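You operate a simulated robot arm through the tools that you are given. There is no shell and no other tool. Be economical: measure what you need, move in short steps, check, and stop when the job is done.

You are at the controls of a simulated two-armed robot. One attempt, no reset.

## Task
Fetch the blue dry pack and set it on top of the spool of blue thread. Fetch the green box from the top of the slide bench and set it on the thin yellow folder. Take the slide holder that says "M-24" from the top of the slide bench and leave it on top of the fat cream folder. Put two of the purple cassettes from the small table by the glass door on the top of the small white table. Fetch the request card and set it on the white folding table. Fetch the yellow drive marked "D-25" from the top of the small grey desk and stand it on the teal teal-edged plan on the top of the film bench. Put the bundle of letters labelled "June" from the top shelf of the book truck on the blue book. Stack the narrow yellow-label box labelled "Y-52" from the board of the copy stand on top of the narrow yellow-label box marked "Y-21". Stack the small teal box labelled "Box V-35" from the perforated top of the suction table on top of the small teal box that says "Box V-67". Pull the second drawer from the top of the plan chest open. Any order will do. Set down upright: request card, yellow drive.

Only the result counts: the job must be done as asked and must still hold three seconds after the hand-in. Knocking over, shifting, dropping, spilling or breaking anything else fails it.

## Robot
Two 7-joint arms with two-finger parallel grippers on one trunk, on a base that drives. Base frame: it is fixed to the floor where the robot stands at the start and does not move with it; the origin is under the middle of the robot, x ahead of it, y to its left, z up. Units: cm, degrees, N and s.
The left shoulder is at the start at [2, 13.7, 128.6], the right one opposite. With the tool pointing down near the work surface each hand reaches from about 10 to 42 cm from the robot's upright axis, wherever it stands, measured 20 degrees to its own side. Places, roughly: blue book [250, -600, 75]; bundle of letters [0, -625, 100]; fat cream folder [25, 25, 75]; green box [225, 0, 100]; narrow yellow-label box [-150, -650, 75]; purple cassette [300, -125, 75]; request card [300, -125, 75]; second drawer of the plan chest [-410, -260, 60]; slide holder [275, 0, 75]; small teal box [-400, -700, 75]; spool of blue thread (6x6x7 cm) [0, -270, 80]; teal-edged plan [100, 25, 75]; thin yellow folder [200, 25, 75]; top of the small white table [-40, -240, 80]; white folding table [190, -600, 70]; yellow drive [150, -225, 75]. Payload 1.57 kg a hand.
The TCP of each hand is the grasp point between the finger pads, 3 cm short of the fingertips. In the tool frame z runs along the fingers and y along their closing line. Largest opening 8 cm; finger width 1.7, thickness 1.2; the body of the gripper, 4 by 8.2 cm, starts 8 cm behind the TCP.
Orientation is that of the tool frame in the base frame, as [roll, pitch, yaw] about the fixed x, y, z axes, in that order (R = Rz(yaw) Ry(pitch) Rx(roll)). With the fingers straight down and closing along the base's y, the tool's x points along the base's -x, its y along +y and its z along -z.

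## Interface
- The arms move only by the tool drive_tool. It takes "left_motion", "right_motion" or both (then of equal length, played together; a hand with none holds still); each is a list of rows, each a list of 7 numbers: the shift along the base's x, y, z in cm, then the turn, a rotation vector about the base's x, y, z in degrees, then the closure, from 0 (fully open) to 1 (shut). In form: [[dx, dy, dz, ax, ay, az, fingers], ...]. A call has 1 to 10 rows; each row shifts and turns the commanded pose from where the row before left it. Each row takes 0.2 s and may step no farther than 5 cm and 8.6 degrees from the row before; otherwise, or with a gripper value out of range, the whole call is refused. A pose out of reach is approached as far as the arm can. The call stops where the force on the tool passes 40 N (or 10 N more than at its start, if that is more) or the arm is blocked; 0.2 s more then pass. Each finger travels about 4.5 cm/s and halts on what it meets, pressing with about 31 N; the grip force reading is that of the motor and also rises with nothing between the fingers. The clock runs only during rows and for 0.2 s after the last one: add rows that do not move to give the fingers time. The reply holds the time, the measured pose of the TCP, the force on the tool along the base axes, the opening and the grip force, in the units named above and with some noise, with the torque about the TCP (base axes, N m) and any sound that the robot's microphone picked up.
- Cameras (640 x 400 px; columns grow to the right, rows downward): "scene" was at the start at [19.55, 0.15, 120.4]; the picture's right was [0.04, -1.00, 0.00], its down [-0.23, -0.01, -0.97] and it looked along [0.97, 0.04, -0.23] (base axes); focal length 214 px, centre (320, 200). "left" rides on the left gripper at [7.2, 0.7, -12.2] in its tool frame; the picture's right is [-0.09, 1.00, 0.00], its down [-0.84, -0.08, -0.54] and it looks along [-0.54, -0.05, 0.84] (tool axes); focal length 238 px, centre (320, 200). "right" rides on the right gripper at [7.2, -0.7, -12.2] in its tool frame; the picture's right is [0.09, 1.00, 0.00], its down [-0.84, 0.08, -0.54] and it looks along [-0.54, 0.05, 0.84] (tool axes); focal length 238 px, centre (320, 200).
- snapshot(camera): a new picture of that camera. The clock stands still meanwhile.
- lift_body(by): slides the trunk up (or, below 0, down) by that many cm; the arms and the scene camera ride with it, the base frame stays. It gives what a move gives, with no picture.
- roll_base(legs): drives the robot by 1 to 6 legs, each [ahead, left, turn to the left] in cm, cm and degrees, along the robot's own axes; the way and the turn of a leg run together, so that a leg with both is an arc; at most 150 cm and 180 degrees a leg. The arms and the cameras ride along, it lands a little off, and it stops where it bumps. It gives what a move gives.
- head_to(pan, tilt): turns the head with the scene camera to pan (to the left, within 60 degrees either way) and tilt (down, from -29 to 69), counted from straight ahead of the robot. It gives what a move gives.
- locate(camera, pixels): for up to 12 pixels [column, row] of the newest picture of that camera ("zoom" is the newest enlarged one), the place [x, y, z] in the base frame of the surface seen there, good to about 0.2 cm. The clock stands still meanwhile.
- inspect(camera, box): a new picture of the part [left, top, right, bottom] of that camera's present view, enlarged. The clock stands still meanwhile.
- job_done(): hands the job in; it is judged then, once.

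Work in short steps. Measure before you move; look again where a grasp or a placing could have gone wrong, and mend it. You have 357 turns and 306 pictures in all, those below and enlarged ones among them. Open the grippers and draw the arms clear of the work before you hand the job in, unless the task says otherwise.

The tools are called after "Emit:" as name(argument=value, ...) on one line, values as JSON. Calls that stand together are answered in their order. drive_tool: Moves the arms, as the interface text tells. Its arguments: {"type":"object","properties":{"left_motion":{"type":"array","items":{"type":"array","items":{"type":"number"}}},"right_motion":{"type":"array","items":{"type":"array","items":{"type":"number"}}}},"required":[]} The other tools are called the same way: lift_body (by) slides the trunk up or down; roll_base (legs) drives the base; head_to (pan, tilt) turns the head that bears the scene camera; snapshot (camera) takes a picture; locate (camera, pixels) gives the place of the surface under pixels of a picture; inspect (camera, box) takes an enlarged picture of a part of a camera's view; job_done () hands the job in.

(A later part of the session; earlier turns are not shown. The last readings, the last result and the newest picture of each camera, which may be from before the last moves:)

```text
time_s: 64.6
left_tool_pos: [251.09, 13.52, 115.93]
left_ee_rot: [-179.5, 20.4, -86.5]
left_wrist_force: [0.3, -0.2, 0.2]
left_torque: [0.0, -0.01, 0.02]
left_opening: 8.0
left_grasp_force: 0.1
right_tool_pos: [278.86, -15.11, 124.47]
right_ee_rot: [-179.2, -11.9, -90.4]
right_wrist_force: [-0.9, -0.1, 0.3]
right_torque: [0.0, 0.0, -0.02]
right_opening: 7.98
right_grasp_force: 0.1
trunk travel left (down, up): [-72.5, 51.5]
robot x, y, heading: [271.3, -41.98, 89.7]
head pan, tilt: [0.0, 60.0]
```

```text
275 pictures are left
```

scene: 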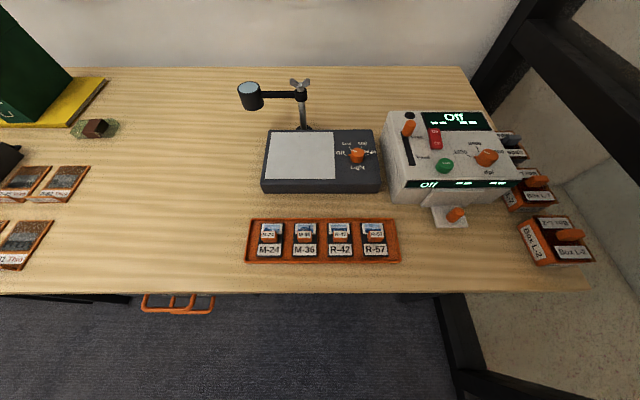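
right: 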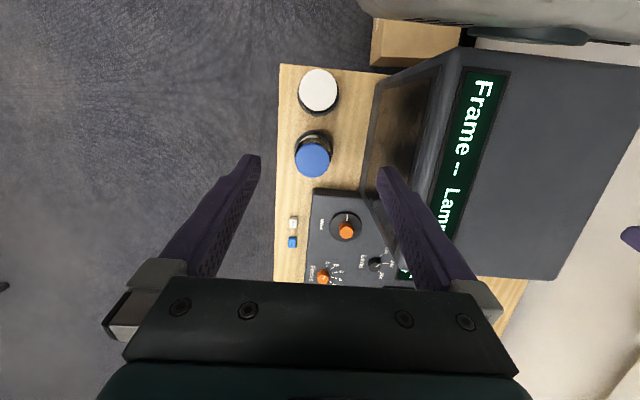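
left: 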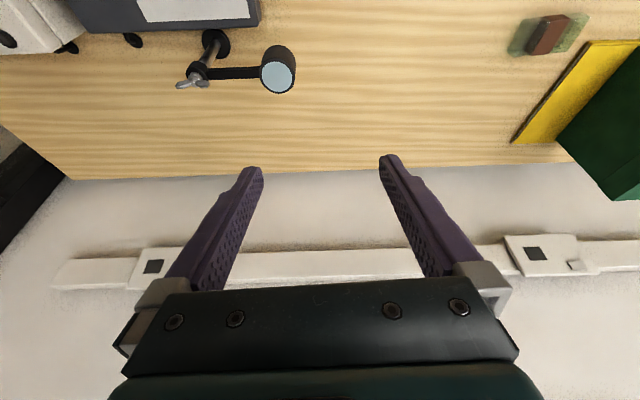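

The step was refused; I resend with shorter rows to a place above the M-24 knob.

Emit:
drive_tool(left_motion=[[1.3, -3.2, -2, -2.5, 0, -0.4, 0.4], [1.3, -3.2, -2, -2.5, 0, -0.4, 0.4], [1.3, -3.2, -2, -2.5, 0, -0.4, 0.4], [1.3, -3.2, -2, -2.5, 0, -0.4, 0.4], [1.3, -3.2, -2, -2.5, 0, -0.4, 0.4], [1.3, -3.2, -2, -2.5, 0, -0.4, 0.4], [1.3, -3.2, -2, -2.5, 0, -0.4, 0.4], [1.3, -3.0, -2, -2.5, 0, -0.4, 0.4], [0, 0, 0, 0, 0, 0, 0.4]])

Emit:
snapshot(camera="left")

Emit:
inspect(camera="scene", box=[230, 200, 420, 280])

```text
time_s: 66.6
left_tool_pos: [263.35, 1.6, 97.59]
left_ee_rot: [179.8, 0.4, -89.9]
left_wrist_force: [0.1, -0.8, 0.6]
left_torque: [-0.02, 0.0, -0.02]
left_opening: 4.77
left_grasp_force: 0.1
left hand out of reach, approached as far as the arm can: row 1, 2, 3, 4, 5, 6, 7, 8
right_tool_pos: [278.87, -15.03, 124.41]
right_ee_rot: [-179.3, -11.9, -90.3]
right_wrist_force: [0.4, 0.2, 0.3]
right_torque: [-0.01, 0.0, -0.01]
right_opening: 7.99
right_grasp_force: 0.0
trunk travel left (down, up): [-72.5, 51.5]
robot x, y, heading: [271.42, -42.18, 89.8]
head pan, tilt: [0.0, 60.0]
```

```text
274 pictures are left
```

left: 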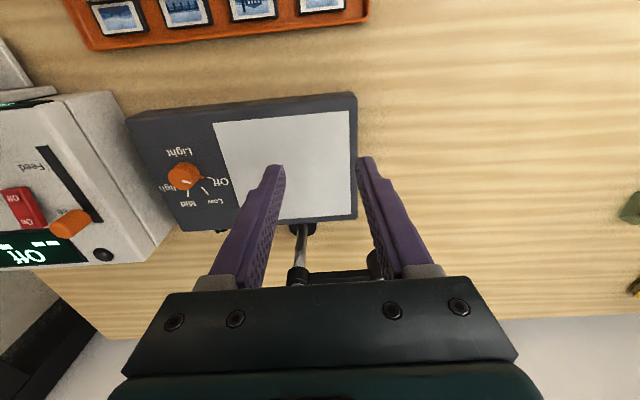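

```text
3.37 times, centred on (325, 240) of scene
```

zoom: 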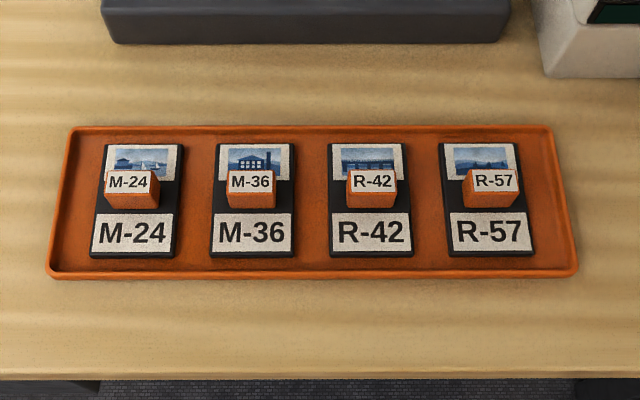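

The hand came up short in y (1.6) but free. I locate the knob points in the zoom and move the rest.

Emit:
locate(camera="zoom", pixels=[[132, 182], [132, 172], [132, 200], [107, 185], [157, 185], [115, 150], [170, 150], [95, 250], [172, 250], [252, 182], [134, 193], [90, 265]])

Emit:
drive_tool(left_motion=[[-0.5, -3.3, 0, 0, 0, 0, 0.4], [-0.5, -3.3, 0, 0, 0, 0, 0.4], [-0.5, -3.3, 0, 0, 0, 0, 0.4], [-0.3, -3.5, 0, 0, 0, 0, 0.4], [0, 0, 0, 0, 0, 0, 0.4]])

Emit:
snapshot(camera="left")

```text
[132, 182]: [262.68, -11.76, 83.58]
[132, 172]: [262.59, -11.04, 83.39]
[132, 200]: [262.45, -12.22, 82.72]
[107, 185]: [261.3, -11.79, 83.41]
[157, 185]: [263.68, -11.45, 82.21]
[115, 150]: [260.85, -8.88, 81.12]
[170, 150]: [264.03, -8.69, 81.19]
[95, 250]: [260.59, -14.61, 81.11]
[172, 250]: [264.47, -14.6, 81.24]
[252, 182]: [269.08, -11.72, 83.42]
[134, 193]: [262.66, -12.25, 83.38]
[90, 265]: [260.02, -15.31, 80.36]
```

```text
time_s: 67.8
left_tool_pos: [264.6, -0.51, 93.51]
left_ee_rot: [179.8, 0.3, -89.8]
left_wrist_force: [-0.1, -0.1, -0.3]
left_torque: [0.03, 0.02, 0.02]
left_opening: 4.82
left_grasp_force: 0.0
left hand out of reach, approached as far as the arm can: row 1, 2, 3, 4
right_tool_pos: [278.88, -15.02, 124.51]
right_ee_rot: [-179.2, -11.9, -90.4]
right_wrist_force: [0.6, -0.4, 0.1]
right_torque: [0.0, -0.01, 0.01]
right_opening: 8.0
right_grasp_force: 0.1
trunk travel left (down, up): [-72.5, 51.5]
robot x, y, heading: [271.46, -42.22, 89.5]
head pan, tilt: [0.0, 60.0]
```

```text
272 pictures are left
```

left: 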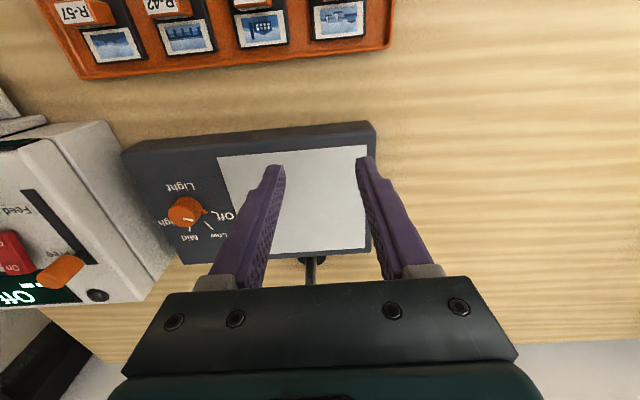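

The trunk is too high for tool-down work here. I raise the hand and then lower the trunk.

Emit:
drive_tool(left_motion=[[0, 0, 4, 0, 0, 0, 0.4], [0, 0, 4, 0, 0, 0, 0.4], [0, 0, 4, 0, 0, 0, 0.4], [0, 0, 4, 0, 0, 0, 0.4], [0, 0, 0, 0, 0, 0, 0.4]])

```text
time_s: 69.0
left_tool_pos: [266.0, 3.63, 108.27]
left_ee_rot: [179.7, 0.4, -89.8]
left_wrist_force: [0.4, -0.5, 0.0]
left_torque: [0.01, 0.03, 0.03]
left_opening: 4.79
left_grasp_force: 0.0
left hand out of reach, approached as far as the arm can: row 1, 2, 3, 4
right_tool_pos: [279.0, -15.06, 124.47]
right_ee_rot: [-179.2, -11.9, -90.4]
right_wrist_force: [-0.5, 0.2, 0.4]
right_torque: [0.01, -0.03, -0.01]
right_opening: 8.01
right_grasp_force: 0.0
trunk travel left (down, up): [-72.5, 51.5]
robot x, y, heading: [271.62, -42.04, 89.8]
head pan, tilt: [0.0, 60.0]
```

The arm seems caught in an awkward branch. I tilt the fingers outward again and then draw in.

Emit:
drive_tool(left_motion=[[0, 0, 1, 6, 0, 0, 0.4], [0, 0, 1, 6, 0, 0, 0.4], [0, 0, 1, 6, 0, 0, 0.4], [0, 0, 1, 6, 0, 0, 0.4], [0, 0, 1, 6, 0, 0, 0.4], [0, 0, 0, 0, 0, 0, 0.4]])

Emit:
snapshot(camera="scene")

```text
time_s: 70.4
left_tool_pos: [269.62, 12.7, 112.24]
left_ee_rot: [180.0, 30.4, -89.8]
left_wrist_force: [0.2, -1.0, 0.1]
left_torque: [-0.01, -0.01, 0.0]
left_opening: 4.82
left_grasp_force: 0.0
left hand out of reach, approached as far as the arm can: row 1, 2, 3, 4, 5
right_tool_pos: [278.86, -15.0, 124.4]
right_ee_rot: [-179.3, -11.9, -90.4]
right_wrist_force: [1.2, 0.9, -0.2]
right_torque: [0.02, -0.02, 0.02]
right_opening: 8.0
right_grasp_force: 0.1
trunk travel left (down, up): [-72.5, 51.5]
robot x, y, heading: [271.24, -42.0, 89.4]
head pan, tilt: [0.0, 60.0]
```

```text
271 pictures are left
```

scene: 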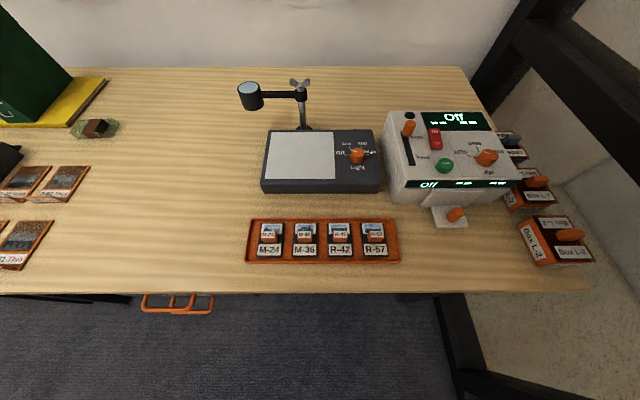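

The hand is in an awkward extended branch. I steer it back toward its initial natural pose (25 cm left, 31 ahead, tilted back).

Emit:
drive_tool(left_motion=[[-4, 0, 2, -5, 0, 0, 0.4], [-4, 0, 2, -5, 0, 0, 0.4], [-4, 0, 2, -5, 0, 0, 0.4], [-4, 0, 2, -5, 0, 0, 0.4], [0, 0, 2, -5, 0, 0, 0.4], [0, 0, 0, -5, 0, 0, 0.4], [0, 0, 0, -5, 0, 0, 0.4], [0, 0, 0, -5, 0, 0, 0.4], [0, 0, 0, -5, 0, 0, 0.4], [0, 0, 0, 0, 0, 0, 0.4]])

```text
time_s: 72.8
left_tool_pos: [251.41, -1.71, 116.31]
left_ee_rot: [-179.9, -22.3, -89.2]
left_wrist_force: [-0.2, 1.3, -0.7]
left_torque: [-0.01, 0.0, 0.03]
left_opening: 4.77
left_grasp_force: 0.1
left hand out of reach, approached as far as the arm can: row 3, 4, 5, 6, 7, 8, 9
right_tool_pos: [279.03, -15.07, 124.43]
right_ee_rot: [-179.4, -12.0, -90.4]
right_wrist_force: [0.1, 0.3, 0.3]
right_torque: [0.0, 0.0, -0.01]
right_opening: 7.99
right_grasp_force: 0.1
trunk travel left (down, up): [-72.5, 51.5]
robot x, y, heading: [271.29, -42.11, 89.6]
head pan, tilt: [0.0, 60.0]
stopped in row 10 (left hand): the arm was blocked; the commanded pose is now the measured one
```

Commanded pose re-synced. Draw further in and to the left.

Emit:
drive_tool(left_motion=[[-1, -2.5, 0.5, 1, 0, 0, 0.4], [-1, -2.5, 0.5, 1, 0, 0, 0.4], [-1, -2.5, 0.5, 1, 0, 0, 0.4], [-1, -2.5, 0.5, 1, 0, 0, 0.4], [0, 0, 0, 0, 0, 0, 0.4]])

```text
time_s: 74.2
left_tool_pos: [247.07, -2.17, 115.59]
left_ee_rot: [180.0, -22.7, -89.8]
left_wrist_force: [-0.4, 0.2, 0.5]
left_torque: [0.04, 0.02, -0.02]
left_opening: 4.82
left_grasp_force: 0.1
left hand out of reach, approached as far as the arm can: row 1, 2, 3, 4
right_tool_pos: [278.95, -15.1, 124.4]
right_ee_rot: [-179.3, -11.9, -90.5]
right_wrist_force: [0.0, -0.5, -0.1]
right_torque: [0.01, -0.03, -0.01]
right_opening: 8.02
right_grasp_force: 0.0
trunk travel left (down, up): [-72.5, 51.5]
robot x, y, heading: [271.3, -42.09, 89.6]
head pan, tilt: [0.0, 60.0]
stopped in row 5 (left hand): the arm was blocked; the commanded pose is now the measured one
```

I probe in another direction: up, and pitch to vertical.

Emit:
drive_tool(left_motion=[[0, 0, 3, 4, 0, 0, 0.4], [0, 0, 3, 4, 0, 0, 0.4], [0, 0, 3, 4, 0, 0, 0.4], [0, 0, 3, 0, 0, 0, 0.4], [0, -3, 0, 0, 0, 0, 0.4], [0, -3, 0, 0, 0, 0, 0.4], [0, 0, 0, 0, 0, 0, 0.4]])

Emit:
head_to(pan=0, tilt=10)

Emit:
snapshot(camera="scene")

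```text
time_s: 74.9
left_tool_pos: [247.05, -2.49, 115.77]
left_ee_rot: [179.9, -23.9, -90.1]
left_wrist_force: [0.4, -0.1, 1.0]
left_torque: [-0.03, 0.02, 0.0]
left_opening: 4.78
left_grasp_force: 0.1
left hand out of reach, approached as far as the arm can: row 1, 2, 3
right_tool_pos: [278.96, -15.1, 124.46]
right_ee_rot: [-179.4, -11.9, -90.3]
right_wrist_force: [0.3, -0.4, 0.5]
right_torque: [-0.01, 0.01, 0.03]
right_opening: 8.0
right_grasp_force: 0.1
trunk travel left (down, up): [-72.5, 51.5]
robot x, y, heading: [271.46, -41.77, 89.9]
head pan, tilt: [0.0, 60.0]
stopped in row 3 (left hand): the arm was blocked; the commanded pose is now the measured one
```

```text
time_s: 76.1
left_tool_pos: [246.95, -2.49, 115.78]
left_ee_rot: [179.9, -23.9, -90.1]
left_wrist_force: [-0.1, 0.6, -0.1]
left_torque: [0.01, 0.04, 0.02]
left_opening: 4.81
left_grasp_force: 0.1
right_tool_pos: [278.88, -15.1, 124.58]
right_ee_rot: [-179.3, -11.8, -90.4]
right_wrist_force: [-0.1, -0.2, 0.9]
right_torque: [0.01, -0.01, -0.01]
right_opening: 8.02
right_grasp_force: 0.0
trunk travel left (down, up): [-72.5, 51.5]
robot x, y, heading: [271.37, -41.56, 89.6]
head pan, tilt: [0.0, 10.0]
```

```text
270 pictures are left
```

scene: 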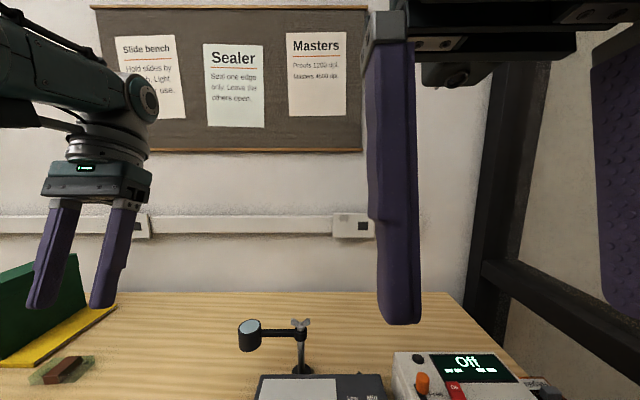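

The elbow likely flipped at full stretch. I extend back to the stretched pose with outward tilt, then try drawing in with outward tilt as during the grasp.

Emit:
drive_tool(left_motion=[[0, 3, 0, 6, 0, 0, 0.4], [0, 3, 0, 6, 0, 0, 0.4], [0, 3, 0, 6, 0, 0, 0.4], [0, 3, 0, 6, 0, 0, 0.4], [0, 3, 0, 6, 0, 0, 0.4], [0, 3, 0, 6, 0, 0, 0.4], [0, 1, 0, 6, 0, 0, 0.4], [0, 0, 0, 6, 0, 0, 0.4], [0, 0, 0, 6, 0, 0, 0.4], [0, 0, 0, 0, 0, 0, 0.4]])

Emit:
drive_tool(left_motion=[[0, -2, 0, 1, 0, 0, 0.4], [0, -2, 0, 1, 0, 0, 0.4], [0, -2, 0, 1, 0, 0, 0.4], [0, -2, 0, 1, 0, 0, 0.4], [0, -2, 0, 1, 0, 0, 0.4], [0, -2, 0, 0, 0, 0, 0.4], [0, -2, 0, 0, 0, 0, 0.4], [0, -2, 0, 0, 0, 0, 0.4], [0, -2, 0, 0, 0, 0, 0.4], [0, 0, 0, 0, 0, 0, 0.4]])

Emit:
snapshot(camera="scene")

```text
time_s: 78.3
left_tool_pos: [245.07, 16.34, 116.45]
left_ee_rot: [179.8, 30.3, -90.1]
left_wrist_force: [1.2, 0.8, 0.0]
left_torque: [-0.02, -0.01, -0.02]
left_opening: 4.83
left_grasp_force: 0.0
left hand out of reach, approached as far as the arm can: row 1, 2, 3, 4, 5, 6, 7, 8, 9
right_tool_pos: [278.87, -15.08, 124.51]
right_ee_rot: [-179.3, -11.8, -90.4]
right_wrist_force: [0.2, -0.1, 0.4]
right_torque: [0.0, 0.01, 0.0]
right_opening: 8.0
right_grasp_force: 0.1
trunk travel left (down, up): [-72.5, 51.5]
robot x, y, heading: [271.53, -42.07, 89.8]
head pan, tilt: [0.0, 10.0]
```

```text
time_s: 80.5
left_tool_pos: [242.82, 17.37, 116.24]
left_ee_rot: [179.8, 35.3, -90.1]
left_wrist_force: [-0.7, -0.6, 0.0]
left_torque: [-0.01, 0.0, 0.0]
left_opening: 4.81
left_grasp_force: 0.1
left hand out of reach, approached as far as the arm can: row 1, 2, 3, 4, 5, 6, 7, 8, 9
right_tool_pos: [278.87, -15.13, 124.51]
right_ee_rot: [-179.3, -11.9, -90.4]
right_wrist_force: [0.4, -0.4, 0.1]
right_torque: [-0.01, -0.02, 0.0]
right_opening: 8.0
right_grasp_force: 0.1
trunk travel left (down, up): [-72.5, 51.5]
robot x, y, heading: [271.31, -42.16, 89.6]
head pan, tilt: [0.0, 10.0]
```

```text
269 pictures are left
```

scene: 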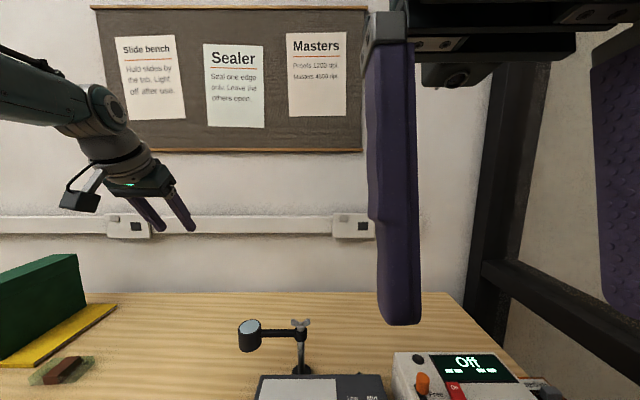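

The forearm seems straight and locked past its singularity. I push outward along the arm, then pull in with a sideways component.

Emit:
drive_tool(left_motion=[[-1, 3.8, -1.2, 0, 0, 0, 0.4], [-1, 3.8, -1.2, 0, 0, 0, 0.4], [-1, 3.8, -1.2, 0, 0, 0, 0.4], [-1, 3.8, -1.2, 0, 0, 0, 0.4], [-1, 3.8, -1.2, 0, 0, 0, 0.4], [0, 0, 0, 0, 0, 0, 0.4]])

Emit:
drive_tool(left_motion=[[1, -4, 0.5, 0, 0, 0, 0.4], [1, -4, 0.5, 0, 0, 0, 0.4], [1, -4, 0.5, 0, 0, 0, 0.4], [1, -4, 0.5, 0, 0, 0, 0.4], [1, -4, 0.5, 0, 0, 0, 0.4], [1, -4, 0.5, 0, 0, 0, 0.4], [1, -4, 0.5, 0, 0, 0, 0.4], [1, -4, 0.5, 0, 0, 0, 0.4], [0, 0, 0, 0, 0, 0, 0.4]])

```text
time_s: 81.9
left_tool_pos: [242.75, 17.6, 115.1]
left_ee_rot: [179.8, 35.3, -90.1]
left_wrist_force: [0.5, -0.1, -0.5]
left_torque: [0.02, 0.03, 0.02]
left_opening: 4.78
left_grasp_force: 0.0
left hand out of reach, approached as far as the arm can: row 1, 2, 3, 4, 5
right_tool_pos: [278.89, -14.96, 124.5]
right_ee_rot: [-179.3, -12.0, -90.3]
right_wrist_force: [0.3, 0.2, -0.6]
right_torque: [0.03, 0.01, 0.04]
right_opening: 8.0
right_grasp_force: 0.1
trunk travel left (down, up): [-72.5, 51.5]
robot x, y, heading: [271.4, -42.07, 89.7]
head pan, tilt: [0.0, 10.0]
```

```text
time_s: 83.9
left_tool_pos: [249.91, -8.49, 119.3]
left_ee_rot: [179.8, 35.2, -90.1]
left_wrist_force: [0.1, -0.5, -0.4]
left_torque: [0.0, 0.03, 0.0]
left_opening: 4.81
left_grasp_force: 0.1
left hand out of reach, approached as far as the arm can: row 7, 8
right_tool_pos: [278.89, -14.94, 124.39]
right_ee_rot: [-179.3, -11.9, -90.4]
right_wrist_force: [0.0, -0.3, -0.7]
right_torque: [0.01, -0.05, -0.01]
right_opening: 8.0
right_grasp_force: 0.0
trunk travel left (down, up): [-72.5, 51.5]
robot x, y, heading: [271.3, -41.62, 90.0]
head pan, tilt: [0.0, 10.0]
```

Unstuck. Now make the tool vertical and go above the knob at (262.5,-11.7).

Emit:
drive_tool(left_motion=[[2, -0.5, -3, -5.8, 0, 0, 0.4], [2, -0.5, -3, -5.8, 0, 0, 0.4], [2, -0.5, -3, -5.8, 0, 0, 0.4], [2, -0.5, -3, -5.8, 0, 0, 0.4], [2, -0.5, -3, -5.8, 0, 0, 0.4], [2, -0.5, -3, -5.8, 0, 0, 0.4], [0.6, 0, -2, 0, 0, 0, 0.4], [0, 0, 0, 0, 0, 0, 0.4]])

Emit:
snapshot(camera="left")

```text
time_s: 85.7
left_tool_pos: [262.59, -11.54, 99.37]
left_ee_rot: [179.8, 0.4, -90.1]
left_wrist_force: [0.2, 0.2, 0.3]
left_torque: [-0.02, -0.01, -0.01]
left_opening: 4.8
left_grasp_force: 0.1
right_tool_pos: [278.88, -15.02, 124.39]
right_ee_rot: [-179.3, -11.9, -90.4]
right_wrist_force: [0.4, -0.8, 0.2]
right_torque: [-0.02, -0.03, 0.0]
right_opening: 7.98
right_grasp_force: 0.1
trunk travel left (down, up): [-72.5, 51.5]
robot x, y, heading: [271.23, -41.74, 89.5]
head pan, tilt: [0.0, 10.0]
```

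```text
268 pictures are left
```

left: 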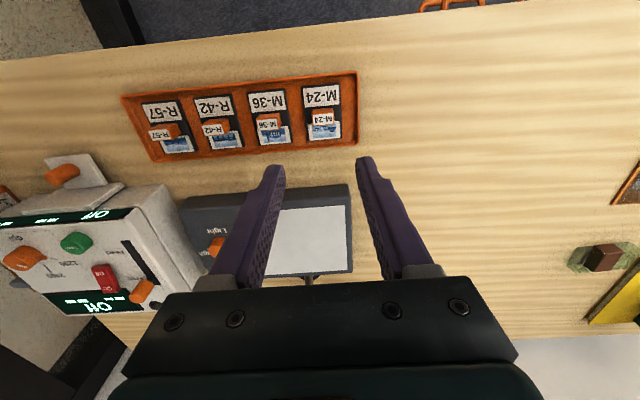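

M-24's knob lies at (323,118). I locate it in this view.

Emit:
inspect(camera="left", box=[270, 70, 370, 150])

Emit:
locate(camera="left", pixels=[[323, 119], [323, 113], [316, 115], [331, 115], [268, 126]])

```text
5.00 times, centred on (320, 110) of left
```

zoom: 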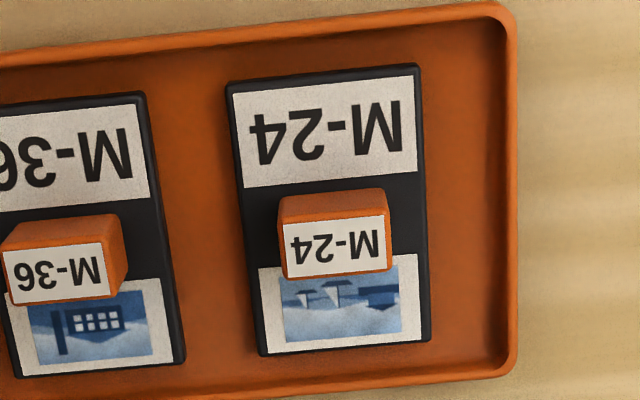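

```text
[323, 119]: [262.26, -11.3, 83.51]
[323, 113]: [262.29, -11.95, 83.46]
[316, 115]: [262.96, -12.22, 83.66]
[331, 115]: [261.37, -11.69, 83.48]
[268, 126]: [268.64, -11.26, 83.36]
```

Knob centre (262.35,-11.7), top 83.5. Descend to TCP z≈84.8 and close.

Emit:
drive_tool(left_motion=[[-0.25, -0.15, -4, 0, 0, 0, 0.4], [0, 0, -4, 0, 0, 0, 0.4], [0, 0, -4, 0, 0, 0, 0.4], [0, 0, -2, 0, 0, 0, 0.4], [0, 0, -0.6, 0, 0, 0, 0.4], [0, 0, 0, 0, 0, 0, 0.4]])

Emit:
snapshot(camera="left")

```text
time_s: 87.1
left_tool_pos: [262.27, -11.58, 84.65]
left_ee_rot: [179.8, 0.5, -90.1]
left_wrist_force: [-0.2, -0.1, -0.7]
left_torque: [0.03, 0.0, 0.04]
left_opening: 4.78
left_grasp_force: 0.1
right_tool_pos: [278.84, -14.93, 124.53]
right_ee_rot: [-179.2, -11.9, -90.3]
right_wrist_force: [-0.7, -0.1, -0.1]
right_torque: [0.0, 0.01, -0.01]
right_opening: 8.01
right_grasp_force: 0.1
trunk travel left (down, up): [-72.5, 51.5]
robot x, y, heading: [271.5, -41.89, 89.9]
head pan, tilt: [0.0, 10.0]
```

```text
266 pictures are left
```

left: 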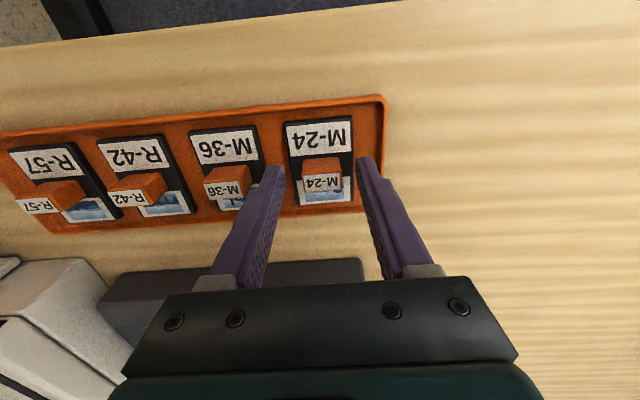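

Fingertips flank the knob. Close and lift.

Emit:
drive_tool(left_motion=[[0, 0, 0, 0, 0, 0, 1], [0, 0, 0, 0, 0, 0, 1], [0, 0, 0, 0, 0, 0, 1], [0, 0, 1, 0, 0, 0, 1], [0, 0, 3, 0, 0, 0, 1], [0, 0, 4, 0, 0, 0, 1], [0, 0, 0, 0, 0, 0, 1]])

Emit:
snapshot(camera="left")

```text
time_s: 88.7
left_tool_pos: [262.31, -11.59, 92.75]
left_ee_rot: [179.9, 0.5, -90.0]
left_wrist_force: [0.0, 1.2, -0.1]
left_torque: [-0.01, 0.03, 0.02]
left_opening: 2.51
left_grasp_force: 30.6
right_tool_pos: [278.95, -15.12, 124.49]
right_ee_rot: [-179.3, -11.8, -90.4]
right_wrist_force: [-0.4, -0.3, -0.8]
right_torque: [-0.01, 0.0, 0.02]
right_opening: 8.01
right_grasp_force: 0.1
trunk travel left (down, up): [-72.5, 51.5]
robot x, y, heading: [271.14, -42.13, 89.6]
head pan, tilt: [0.0, 10.0]
```

```text
265 pictures are left
```

left: 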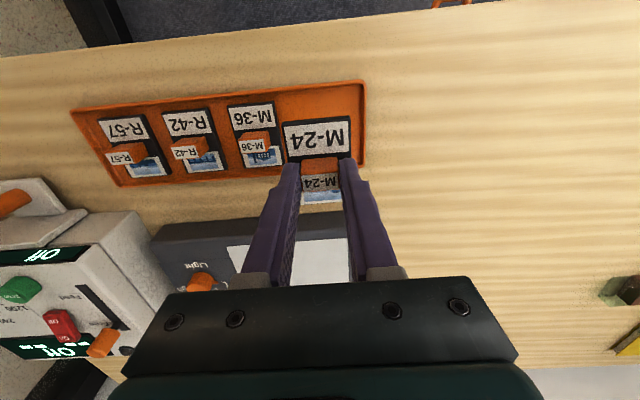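

Holder grasped. I raise it, back away and turn toward the door table to also pick a cassette with the right hand.

Emit:
drive_tool(left_motion=[[-2, -1, 4, 0, 0, 0, 1], [-2, -1, 4, 0, 0, 0, 1], [-2, -1, 4, 0, 0, 0, 1], [-2, -1, 4, 0, 0, 0, 1], [-2, -1, 4, 0, 0, 0, 1], [0, 0, 0, 0, 0, 0, 1]])

Emit:
roll_base(legs=[[-70, 0, 0], [0, 0, -90]])

Emit:
head_to(pan=0, tilt=35)

Emit:
snapshot(camera="scene")

```text
time_s: 90.1
left_tool_pos: [252.14, -16.6, 112.82]
left_ee_rot: [179.9, 0.4, -90.0]
left_wrist_force: [0.5, -0.2, -1.1]
left_torque: [-0.02, 0.01, 0.0]
left_opening: 2.5
left_grasp_force: 31.2
right_tool_pos: [278.96, -15.13, 124.48]
right_ee_rot: [-179.3, -11.9, -90.4]
right_wrist_force: [0.5, -0.1, -0.1]
right_torque: [0.0, 0.03, 0.01]
right_opening: 7.99
right_grasp_force: 0.1
trunk travel left (down, up): [-72.5, 51.5]
robot x, y, heading: [271.39, -42.0, 89.7]
head pan, tilt: [0.0, 10.0]
```

```text
time_s: 97.7
left_tool_pos: [296.48, -92.79, 112.76]
left_ee_rot: [179.9, 0.5, 179.9]
left_wrist_force: [-0.5, -0.1, 0.6]
left_torque: [-0.01, -0.01, 0.02]
left_opening: 2.48
left_grasp_force: 30.9
right_tool_pos: [298.0, -119.54, 124.51]
right_ee_rot: [-179.3, -12.0, 179.5]
right_wrist_force: [0.0, -0.3, 0.1]
right_torque: [-0.05, 0.0, -0.06]
right_opening: 8.0
right_grasp_force: 0.1
trunk travel left (down, up): [-72.5, 51.5]
robot x, y, heading: [270.8, -112.04, -0.4]
head pan, tilt: [0.0, 10.0]
```

```text
time_s: 98.6
left_tool_pos: [296.47, -92.74, 112.82]
left_ee_rot: [179.9, 0.5, 179.9]
left_wrist_force: [0.6, 1.0, -0.1]
left_torque: [0.04, -0.01, 0.01]
left_opening: 2.49
left_grasp_force: 30.6
right_tool_pos: [298.02, -119.53, 124.36]
right_ee_rot: [-179.3, -11.8, 179.5]
right_wrist_force: [0.0, 0.6, 0.4]
right_torque: [0.03, 0.0, -0.03]
right_opening: 7.98
right_grasp_force: 0.1
trunk travel left (down, up): [-72.5, 51.5]
robot x, y, heading: [270.93, -111.97, -0.5]
head pan, tilt: [0.0, 35.0]
```

```text
264 pictures are left
```

scene: 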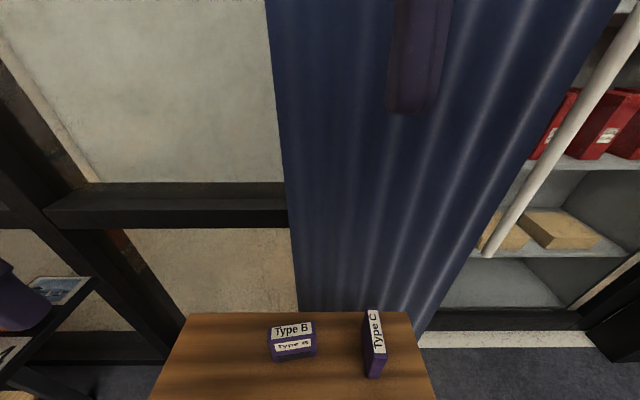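

Table with purple cassettes below. Tilt further down.

Emit:
head_to(pan=0, tilt=62)

Emit:
snapshot(camera="scene")

```text
time_s: 99.5
left_tool_pos: [296.61, -92.8, 112.77]
left_ee_rot: [179.8, 0.4, 179.9]
left_wrist_force: [-0.5, 0.3, 0.0]
left_torque: [0.03, -0.02, 0.0]
left_opening: 2.49
left_grasp_force: 31.2
right_tool_pos: [298.08, -119.54, 124.45]
right_ee_rot: [-179.3, -11.9, 179.6]
right_wrist_force: [0.0, 0.0, 0.4]
right_torque: [0.01, 0.0, 0.0]
right_opening: 8.01
right_grasp_force: 0.1
trunk travel left (down, up): [-72.5, 51.5]
robot x, y, heading: [270.82, -111.9, -0.4]
head pan, tilt: [0.0, 62.0]
```

```text
263 pictures are left
```

scene: 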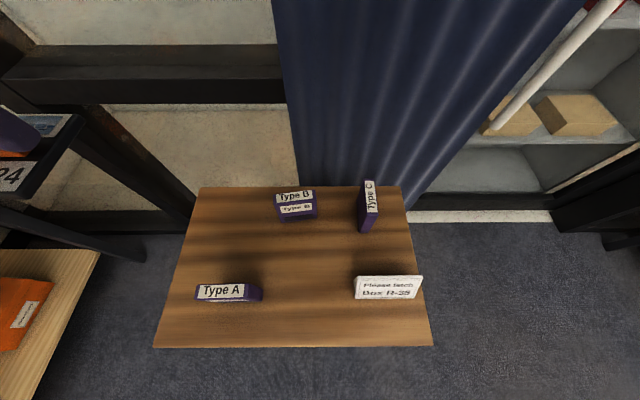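

Three cassettes (A at (228,292), B at (296,205), C at (369,205)) and the standing request card (388,287). Measure.

Emit:
locate(camera="scene", pixels=[[198, 286], [254, 286], [262, 294], [228, 300], [276, 195], [313, 192], [296, 218], [369, 183], [370, 210], [361, 225], [357, 276], [420, 276]])

Emit:
inspect(camera="scene", box=[150, 170, 440, 350])

```text
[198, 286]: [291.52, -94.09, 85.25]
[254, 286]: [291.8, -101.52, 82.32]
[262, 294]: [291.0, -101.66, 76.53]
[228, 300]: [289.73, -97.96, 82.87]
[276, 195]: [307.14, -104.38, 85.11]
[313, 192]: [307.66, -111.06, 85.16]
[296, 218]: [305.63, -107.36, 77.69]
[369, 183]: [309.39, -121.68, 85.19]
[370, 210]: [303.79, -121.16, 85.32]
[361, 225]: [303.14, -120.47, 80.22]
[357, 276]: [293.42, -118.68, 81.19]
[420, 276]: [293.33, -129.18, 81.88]
```

```text
2.21 times, centred on (295, 260) of scene
```

zoom: 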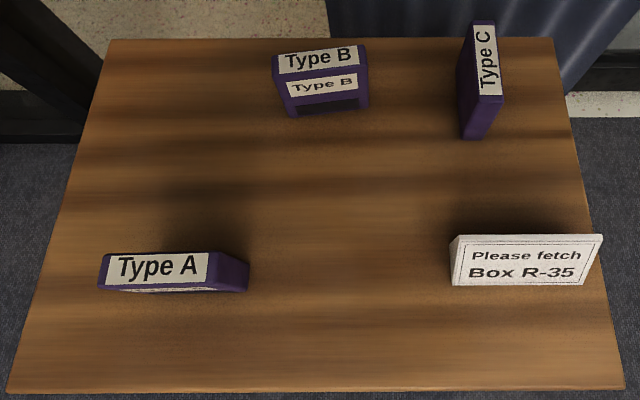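

Cassette C is thin across y (≈1.9) — ideal for the right hand as oriented. I check curtain distance and move above it.

Emit:
locate(camera="scene", pixels=[[369, 150], [369, 90], [330, 180], [369, 20]])

Emit:
drive_tool(right_motion=[[1.2, -0.3, -4, 0, -4, 0, 0], [1.2, -0.3, -4, 0, -4, 0, 0], [1.2, -0.4, -4, 0, -4, 0, 0], [1.2, -0.4, -4, 0, 0, 0, 0], [1.2, -0.3, -4, 0, 0, 0, 0], [1, 0, -4, 0, 0, 0, 0], [0, 0, -4, 0, 0, 0, 0], [0, 0, 0, 0, 0, 0, 0]])

Emit:
snapshot(camera="right")

```text
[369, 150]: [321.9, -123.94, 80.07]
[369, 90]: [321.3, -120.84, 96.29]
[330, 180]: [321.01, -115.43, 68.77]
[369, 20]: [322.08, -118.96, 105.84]
```

```text
time_s: 101.3
left_tool_pos: [296.49, -92.78, 112.78]
left_ee_rot: [179.8, 0.3, 180.0]
left_wrist_force: [0.1, 0.2, -0.3]
left_torque: [0.04, 0.02, 0.0]
left_opening: 2.48
left_grasp_force: 30.3
right_tool_pos: [304.95, -121.23, 96.43]
right_ee_rot: [-179.4, 0.0, 179.5]
right_wrist_force: [0.3, 1.2, -0.6]
right_torque: [-0.04, 0.0, -0.03]
right_opening: 8.02
right_grasp_force: 0.0
trunk travel left (down, up): [-72.5, 51.5]
robot x, y, heading: [271.18, -112.13, -0.6]
head pan, tilt: [0.0, 62.0]
```

```text
261 pictures are left
```

right: 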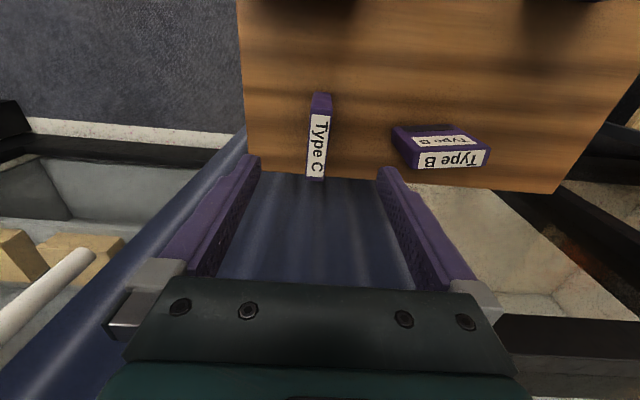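

C top runs (318,112)–(317,178). Locate and descend.

Emit:
locate(camera="right", pixels=[[318, 117], [317, 175], [310, 140], [327, 140]])

Emit:
drive_tool(right_motion=[[0.5, -0.1, -4, 0, 0, 0, 0], [0, 0, -4, 0, 0, 0, 0], [0, 0, -4, 0, 0, 0, 0], [0, 0, -3, 0, 0, 0, 0], [0, 0, 0, 0, 0, 0, 0]])

```text
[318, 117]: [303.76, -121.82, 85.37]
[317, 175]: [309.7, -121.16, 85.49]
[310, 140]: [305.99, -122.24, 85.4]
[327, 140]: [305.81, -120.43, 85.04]
```

```text
time_s: 102.5
left_tool_pos: [296.42, -92.8, 112.75]
left_ee_rot: [179.9, 0.5, 179.8]
left_wrist_force: [0.1, -0.2, -0.6]
left_torque: [0.01, 0.02, 0.0]
left_opening: 2.47
left_grasp_force: 31.1
right_tool_pos: [305.46, -121.38, 82.66]
right_ee_rot: [-179.4, 0.2, 179.5]
right_wrist_force: [0.1, 0.5, -0.7]
right_torque: [0.0, -0.01, 0.02]
right_opening: 7.97
right_grasp_force: 0.1
right hand out of reach, approached as far as the arm can: row 4
trunk travel left (down, up): [-72.5, 51.5]
robot x, y, heading: [270.91, -112.06, -0.5]
head pan, tilt: [0.0, 62.0]
```

TCP at 82.7, cassette top 85.3 — enough overlap. Close and lift.

Emit:
drive_tool(right_motion=[[0, 0, 0, 0, 0, 0, 1], [0, 0, 0, 0, 0, 0, 1], [0, 0, 0, 0, 0, 0, 1], [0, 0, 0, 0, 0, 0, 1], [0, 0, 0, 0, 0, 0, 1], [-1, 0, 4, 0, 0, 0, 1], [-1, 0, 4, 0, 0, 0, 1], [-1, 0, 4, 0, 0, 0, 1], [-1, 0, 4, 0, 0, 0, 1], [0, 0, 0, 0, 0, 0, 1]])

Emit:
snapshot(camera="right")

```text
time_s: 104.7
left_tool_pos: [296.57, -92.92, 112.82]
left_ee_rot: [179.9, 0.3, 179.9]
left_wrist_force: [0.2, -0.1, -0.4]
left_torque: [0.0, 0.0, -0.02]
left_opening: 2.48
left_grasp_force: 31.2
right_tool_pos: [301.31, -121.41, 98.62]
right_ee_rot: [-179.2, 0.2, 179.4]
right_wrist_force: [-0.8, 0.2, -1.1]
right_torque: [0.03, 0.06, -0.01]
right_opening: 2.18
right_grasp_force: 31.2
trunk travel left (down, up): [-72.5, 51.5]
robot x, y, heading: [271.26, -111.77, -0.3]
head pan, tilt: [0.0, 62.0]
```

```text
260 pictures are left
```

right: 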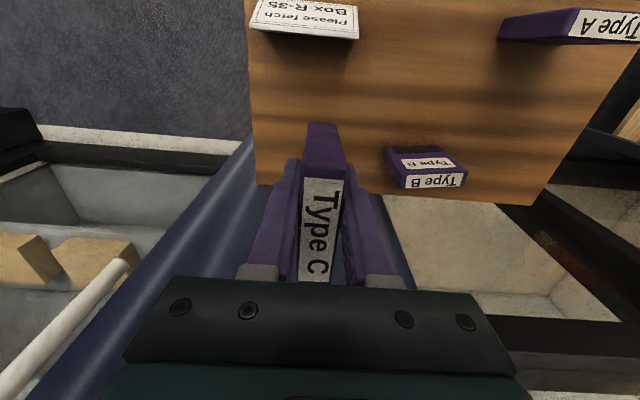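

Cassette C held. Raise, then drive backward along the aisle to the film bench's end and look.

Emit:
drive_tool(right_motion=[[-1, 0, 4, 0, 0, 0, 1], [-1, 0, 4, 0, 0, 0, 1], [-1, 0, 4, 0, 0, 0, 1], [0, 0, 4, 0, 0, 0, 1]])

Emit:
roll_base(legs=[[-10, 10, 0], [-150, 0, 0], [-150, 0, 0], [0, 75, 0]])

Emit:
head_to(pan=0, tilt=40)

Emit:
snapshot(camera="scene")

```text
time_s: 105.7
left_tool_pos: [296.48, -92.91, 112.67]
left_ee_rot: [179.9, 0.5, 179.9]
left_wrist_force: [0.7, 0.4, -0.2]
left_torque: [-0.04, 0.0, 0.01]
left_opening: 2.49
left_grasp_force: 31.2
right_tool_pos: [298.31, -121.49, 114.63]
right_ee_rot: [-179.3, 0.0, 179.5]
right_wrist_force: [0.0, 0.2, -0.9]
right_torque: [0.02, 0.01, 0.03]
right_opening: 2.18
right_grasp_force: 31.2
trunk travel left (down, up): [-72.5, 51.5]
robot x, y, heading: [271.19, -112.21, -0.5]
head pan, tilt: [0.0, 62.0]
```

```text
time_s: 124.8
left_tool_pos: [-10.67, -2.86, 112.82]
left_ee_rot: [179.9, 0.4, 179.1]
left_wrist_force: [-0.3, -0.2, 0.0]
left_torque: [0.0, -0.01, -0.03]
left_opening: 2.47
left_grasp_force: 30.5
right_tool_pos: [-9.12, -31.56, 114.63]
right_ee_rot: [-179.4, 0.1, 179.0]
right_wrist_force: [-0.2, -0.2, -1.4]
right_torque: [0.03, 0.02, -0.02]
right_opening: 2.14
right_grasp_force: 30.9
trunk travel left (down, up): [-72.5, 51.5]
robot x, y, heading: [-36.3, -21.89, -1.0]
head pan, tilt: [0.0, 62.0]
```

```text
time_s: 125.6
left_tool_pos: [-10.68, -2.97, 112.68]
left_ee_rot: [179.9, 0.4, 179.2]
left_wrist_force: [-0.9, 0.0, -0.7]
left_torque: [0.03, -0.01, 0.01]
left_opening: 2.46
left_grasp_force: 30.9
right_tool_pos: [-9.07, -31.39, 114.62]
right_ee_rot: [-179.4, 0.1, 178.8]
right_wrist_force: [-0.4, -0.3, -2.3]
right_torque: [-0.02, 0.03, -0.02]
right_opening: 2.17
right_grasp_force: 30.9
trunk travel left (down, up): [-72.5, 51.5]
robot x, y, heading: [-36.24, -21.52, -0.8]
head pan, tilt: [0.0, 40.0]
```

```text
259 pictures are left
```

scene: 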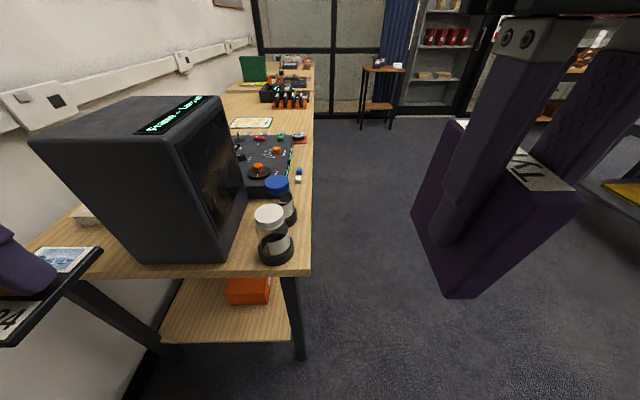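

The bench end is clear, with the folder behind the viewer at y≈24–42. I raise the right hand above viewer height, strafe left, then move forward to x≈-6.

Emit:
drive_tool(right_motion=[[0, 0, 4, 0, 0, 0, 1], [0, 0, 4, 0, 0, 0, 1], [0, 0, 4, 0, 0, 0, 1], [-1, 0, 3, 0, 0, 0, 1]], left_motion=[[0, 2, 1, 0, 0, 0, 1], [0, 2, 1, 0, 0, 0, 1], [0, 1, 1, 0, 0, 0, 1], [0, 0, 1, 0, 0, 0, 1]])

Emit:
roll_base(legs=[[0, 28, 1], [20, 0, 0]])

Emit:
snapshot(camera="left")

Emit:
snapshot(camera="scene")

```text
time_s: 126.6
left_tool_pos: [-10.76, 2.11, 116.42]
left_ee_rot: [179.9, 0.5, 179.3]
left_wrist_force: [0.2, 0.2, -0.6]
left_torque: [-0.01, 0.0, 0.0]
left_opening: 2.49
left_grasp_force: 31.1
right_tool_pos: [-11.89, -31.6, 123.04]
right_ee_rot: [-178.0, -12.0, 179.0]
right_wrist_force: [0.5, 0.6, -1.9]
right_torque: [-0.01, 0.0, 0.02]
right_opening: 2.17
right_grasp_force: 30.6
trunk travel left (down, up): [-72.5, 51.5]
robot x, y, heading: [-36.53, -21.37, -0.9]
head pan, tilt: [0.0, 40.0]
stopped in row 4 (right hand): the arm was blocked; the commanded pose is now the measured one
```

```text
time_s: 129.8
left_tool_pos: [8.89, 30.68, 116.51]
left_ee_rot: [179.8, 0.3, -179.8]
left_wrist_force: [-0.5, 0.4, -1.0]
left_torque: [0.01, 0.02, -0.01]
left_opening: 2.49
left_grasp_force: 31.3
right_tool_pos: [8.37, -3.09, 123.18]
right_ee_rot: [-178.0, -12.1, -179.9]
right_wrist_force: [-0.9, -0.4, -1.5]
right_torque: [0.01, 0.03, 0.01]
right_opening: 2.18
right_grasp_force: 31.3
trunk travel left (down, up): [-72.5, 51.5]
robot x, y, heading: [-15.94, 6.44, 0.1]
head pan, tilt: [0.0, 40.0]
```

```text
258 pictures are left
```

left: 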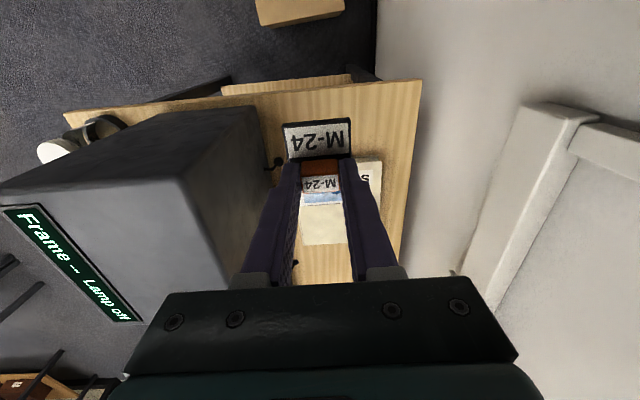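

```text
257 pictures are left
```

scene: 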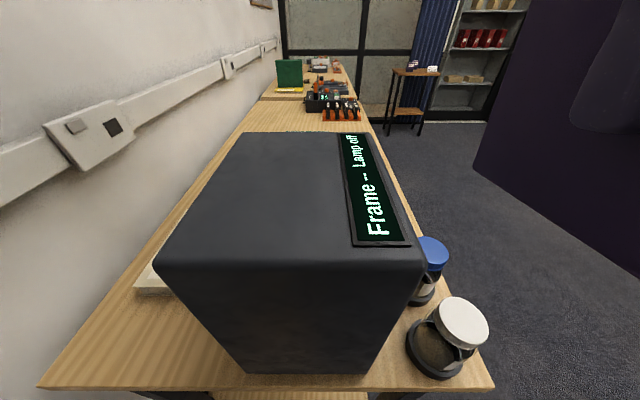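

Folder seen below-right. I move 8 cm forward and lower the left hand toward the folder.

Emit:
roll_base(legs=[[8, 0, 0]])

Emit:
drive_tool(left_motion=[[2.5, 0, -3, 0, 0, 0, 1], [2.5, 0, -3, 0, 0, 0, 1], [2.5, 0, -3, 0, 0, 0, 1], [2.5, 0, -3, 0, 0, 0, 1], [2.5, 0, -3, 0, 0, 0, 1], [0, 0, 0, 0, 0, 0, 1]])

Emit:
snapshot(camera="left")

```text
time_s: 130.8
left_tool_pos: [16.89, 30.59, 116.53]
left_ee_rot: [179.9, 0.4, -179.7]
left_wrist_force: [0.4, -0.2, 0.1]
left_torque: [-0.01, 0.02, 0.0]
left_opening: 2.48
left_grasp_force: 31.0
right_tool_pos: [16.3, -2.98, 123.13]
right_ee_rot: [-178.0, -12.1, -179.9]
right_wrist_force: [-1.3, 0.5, -1.6]
right_torque: [0.02, 0.05, -0.03]
right_opening: 2.15
right_grasp_force: 31.1
trunk travel left (down, up): [-72.5, 51.5]
robot x, y, heading: [-8.29, 6.14, -0.2]
head pan, tilt: [0.0, 40.0]
```

```text
time_s: 132.2
left_tool_pos: [29.47, 30.63, 101.55]
left_ee_rot: [179.9, 0.5, -179.7]
left_wrist_force: [0.0, -0.2, -1.1]
left_torque: [0.04, 0.01, -0.02]
left_opening: 2.46
left_grasp_force: 31.1
right_tool_pos: [16.37, -2.98, 123.19]
right_ee_rot: [-177.9, -12.1, -179.9]
right_wrist_force: [-0.1, -0.1, -0.9]
right_torque: [-0.01, -0.02, -0.04]
right_opening: 2.18
right_grasp_force: 30.7
trunk travel left (down, up): [-72.5, 51.5]
robot x, y, heading: [-8.37, 6.17, -0.1]
head pan, tilt: [0.0, 40.0]
```

```text
256 pictures are left
```

left: 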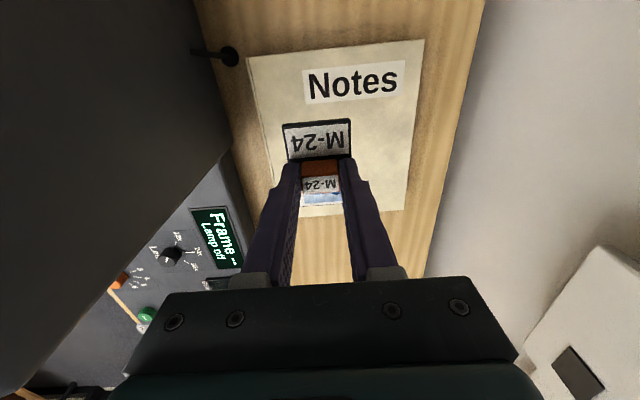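

Locate the folder's corners.

Emit:
locate(camera="left", pixels=[[252, 62], [420, 44], [402, 205], [264, 140], [350, 60], [240, 30]])

```text
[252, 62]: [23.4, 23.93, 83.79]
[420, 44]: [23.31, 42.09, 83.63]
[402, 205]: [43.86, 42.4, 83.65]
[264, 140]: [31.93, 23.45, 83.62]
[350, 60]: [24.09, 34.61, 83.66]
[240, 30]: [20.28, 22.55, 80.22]
```

Place at (29.7,31): descend 12.5 then gently.

Emit:
drive_tool(left_motion=[[0, 0, -4, 0, 0, 0, 1], [0, 0, -4, 0, 0, 0, 1], [0, 0, -3, 0, 0, 0, 1], [0, 0, -1.5, 0, 0, 0, 1], [0, 0, 0, 0, 0, 0, 1]])

```text
time_s: 133.4
left_tool_pos: [29.32, 30.73, 88.98]
left_ee_rot: [179.9, 0.4, -179.7]
left_wrist_force: [0.0, -0.7, -0.3]
left_torque: [-0.02, 0.02, 0.0]
left_opening: 2.49
left_grasp_force: 31.5
right_tool_pos: [16.31, -3.06, 123.16]
right_ee_rot: [-177.9, -12.2, -179.9]
right_wrist_force: [-0.2, 0.7, -1.8]
right_torque: [0.01, 0.03, 0.01]
right_opening: 2.18
right_grasp_force: 31.0
trunk travel left (down, up): [-72.5, 51.5]
robot x, y, heading: [-8.21, 6.68, -0.1]
head pan, tilt: [0.0, 40.0]
```

Emit:
drive_tool(left_motion=[[0, 0, -0.4, 0, 0, 0, 1], [0, 0, -0.4, 0, 0, 0, 1], [0, 0, -0.3, 0, 0, 0, 1]])

Emit:
snapshot(camera="left")

```text
time_s: 134.2
left_tool_pos: [29.44, 30.73, 87.88]
left_ee_rot: [179.9, 0.4, -179.6]
left_wrist_force: [-2.7, -0.1, 10.2]
left_torque: [-0.08, 0.2, -0.02]
left_opening: 2.5
left_grasp_force: 31.0
right_tool_pos: [16.37, -2.89, 123.16]
right_ee_rot: [-178.0, -12.1, -179.9]
right_wrist_force: [-1.4, -0.1, -1.4]
right_torque: [0.0, 0.04, 0.02]
right_opening: 2.17
right_grasp_force: 31.3
trunk travel left (down, up): [-72.5, 51.5]
robot x, y, heading: [-8.27, 6.68, -0.1]
head pan, tilt: [0.0, 40.0]
```

```text
255 pictures are left
```

left: 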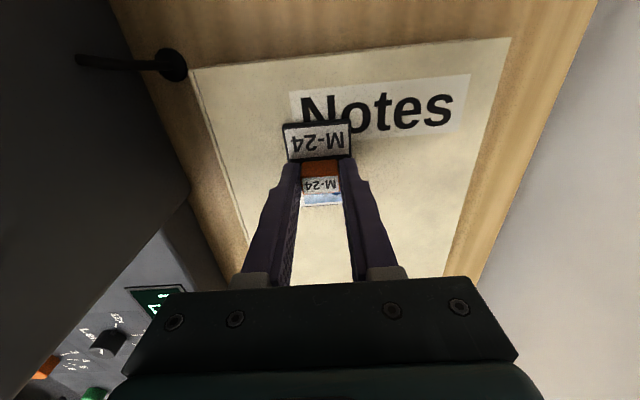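

Contact (10 N) on the folder. Release and raise.

Emit:
drive_tool(left_motion=[[0, 0, 0.2, 0, 0, 0, 1], [0, 0, 0, 0, 0, 0, 0.5], [0, 0, 0, 0, 0, 0, 0.4], [0, 0, 0, 0, 0, 0, 0.4], [0, 0, 3, 0, 0, 0, 0.4], [-2, 0, 4, 0, 0, 0, 0.4], [-2, 0, 4, 0, 0, 0, 0.4], [-2, 0, 4, 0, 0, 0, 0.4], [-2, 0, 4, 0, 0, 0, 0.4], [-2, 0, 4, 0, 0, 0, 0.4]])

Emit:
snapshot(camera="left")

```text
time_s: 136.4
left_tool_pos: [19.46, 30.65, 111.14]
left_ee_rot: [179.8, 0.3, -179.5]
left_wrist_force: [-1.0, -0.2, 0.1]
left_torque: [-0.03, -0.02, 0.02]
left_opening: 4.78
left_grasp_force: 0.2
right_tool_pos: [16.37, -2.92, 123.12]
right_ee_rot: [-178.0, -12.1, -179.9]
right_wrist_force: [-0.4, 0.1, -1.5]
right_torque: [0.03, 0.04, 0.01]
right_opening: 2.15
right_grasp_force: 31.1
trunk travel left (down, up): [-72.5, 51.5]
robot x, y, heading: [-7.89, 6.49, 0.1]
head pan, tilt: [0.0, 40.0]
```

```text
254 pictures are left
```

left: 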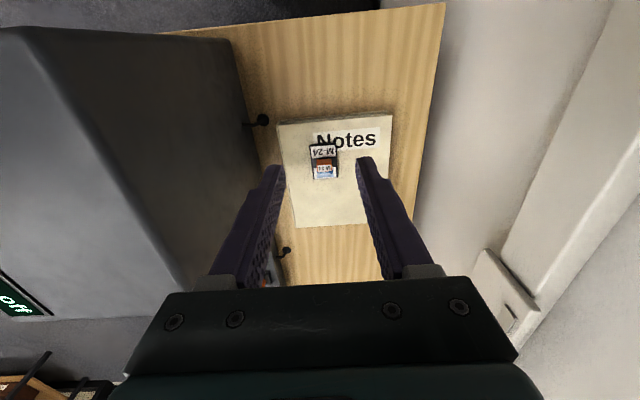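

Holder placed. Back away, face -y, and approach the small white table.

Emit:
roll_base(legs=[[-32, 0, 0], [0, -60, 0], [0, 0, -90], [75, 0, 0]])

Emit:
snapshot(camera="scene")

```text
time_s: 149.1
left_tool_pos: [-17.11, -157.57, 111.01]
left_ee_rot: [179.9, 0.5, 89.9]
left_wrist_force: [0.3, -0.3, -0.1]
left_torque: [0.03, 0.0, -0.02]
left_opening: 4.81
left_grasp_force: 0.0
right_tool_pos: [-50.85, -154.05, 123.09]
right_ee_rot: [-178.0, -12.0, 89.6]
right_wrist_force: [0.3, -0.4, -1.9]
right_torque: [0.03, 0.0, 0.0]
right_opening: 2.16
right_grasp_force: 30.9
trunk travel left (down, up): [-72.5, 51.5]
robot x, y, heading: [-41.25, -129.37, -90.2]
head pan, tilt: [0.0, 40.0]
```

```text
253 pictures are left
```

scene: 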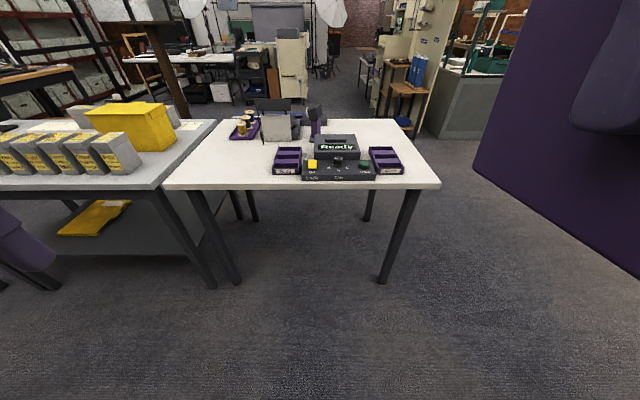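

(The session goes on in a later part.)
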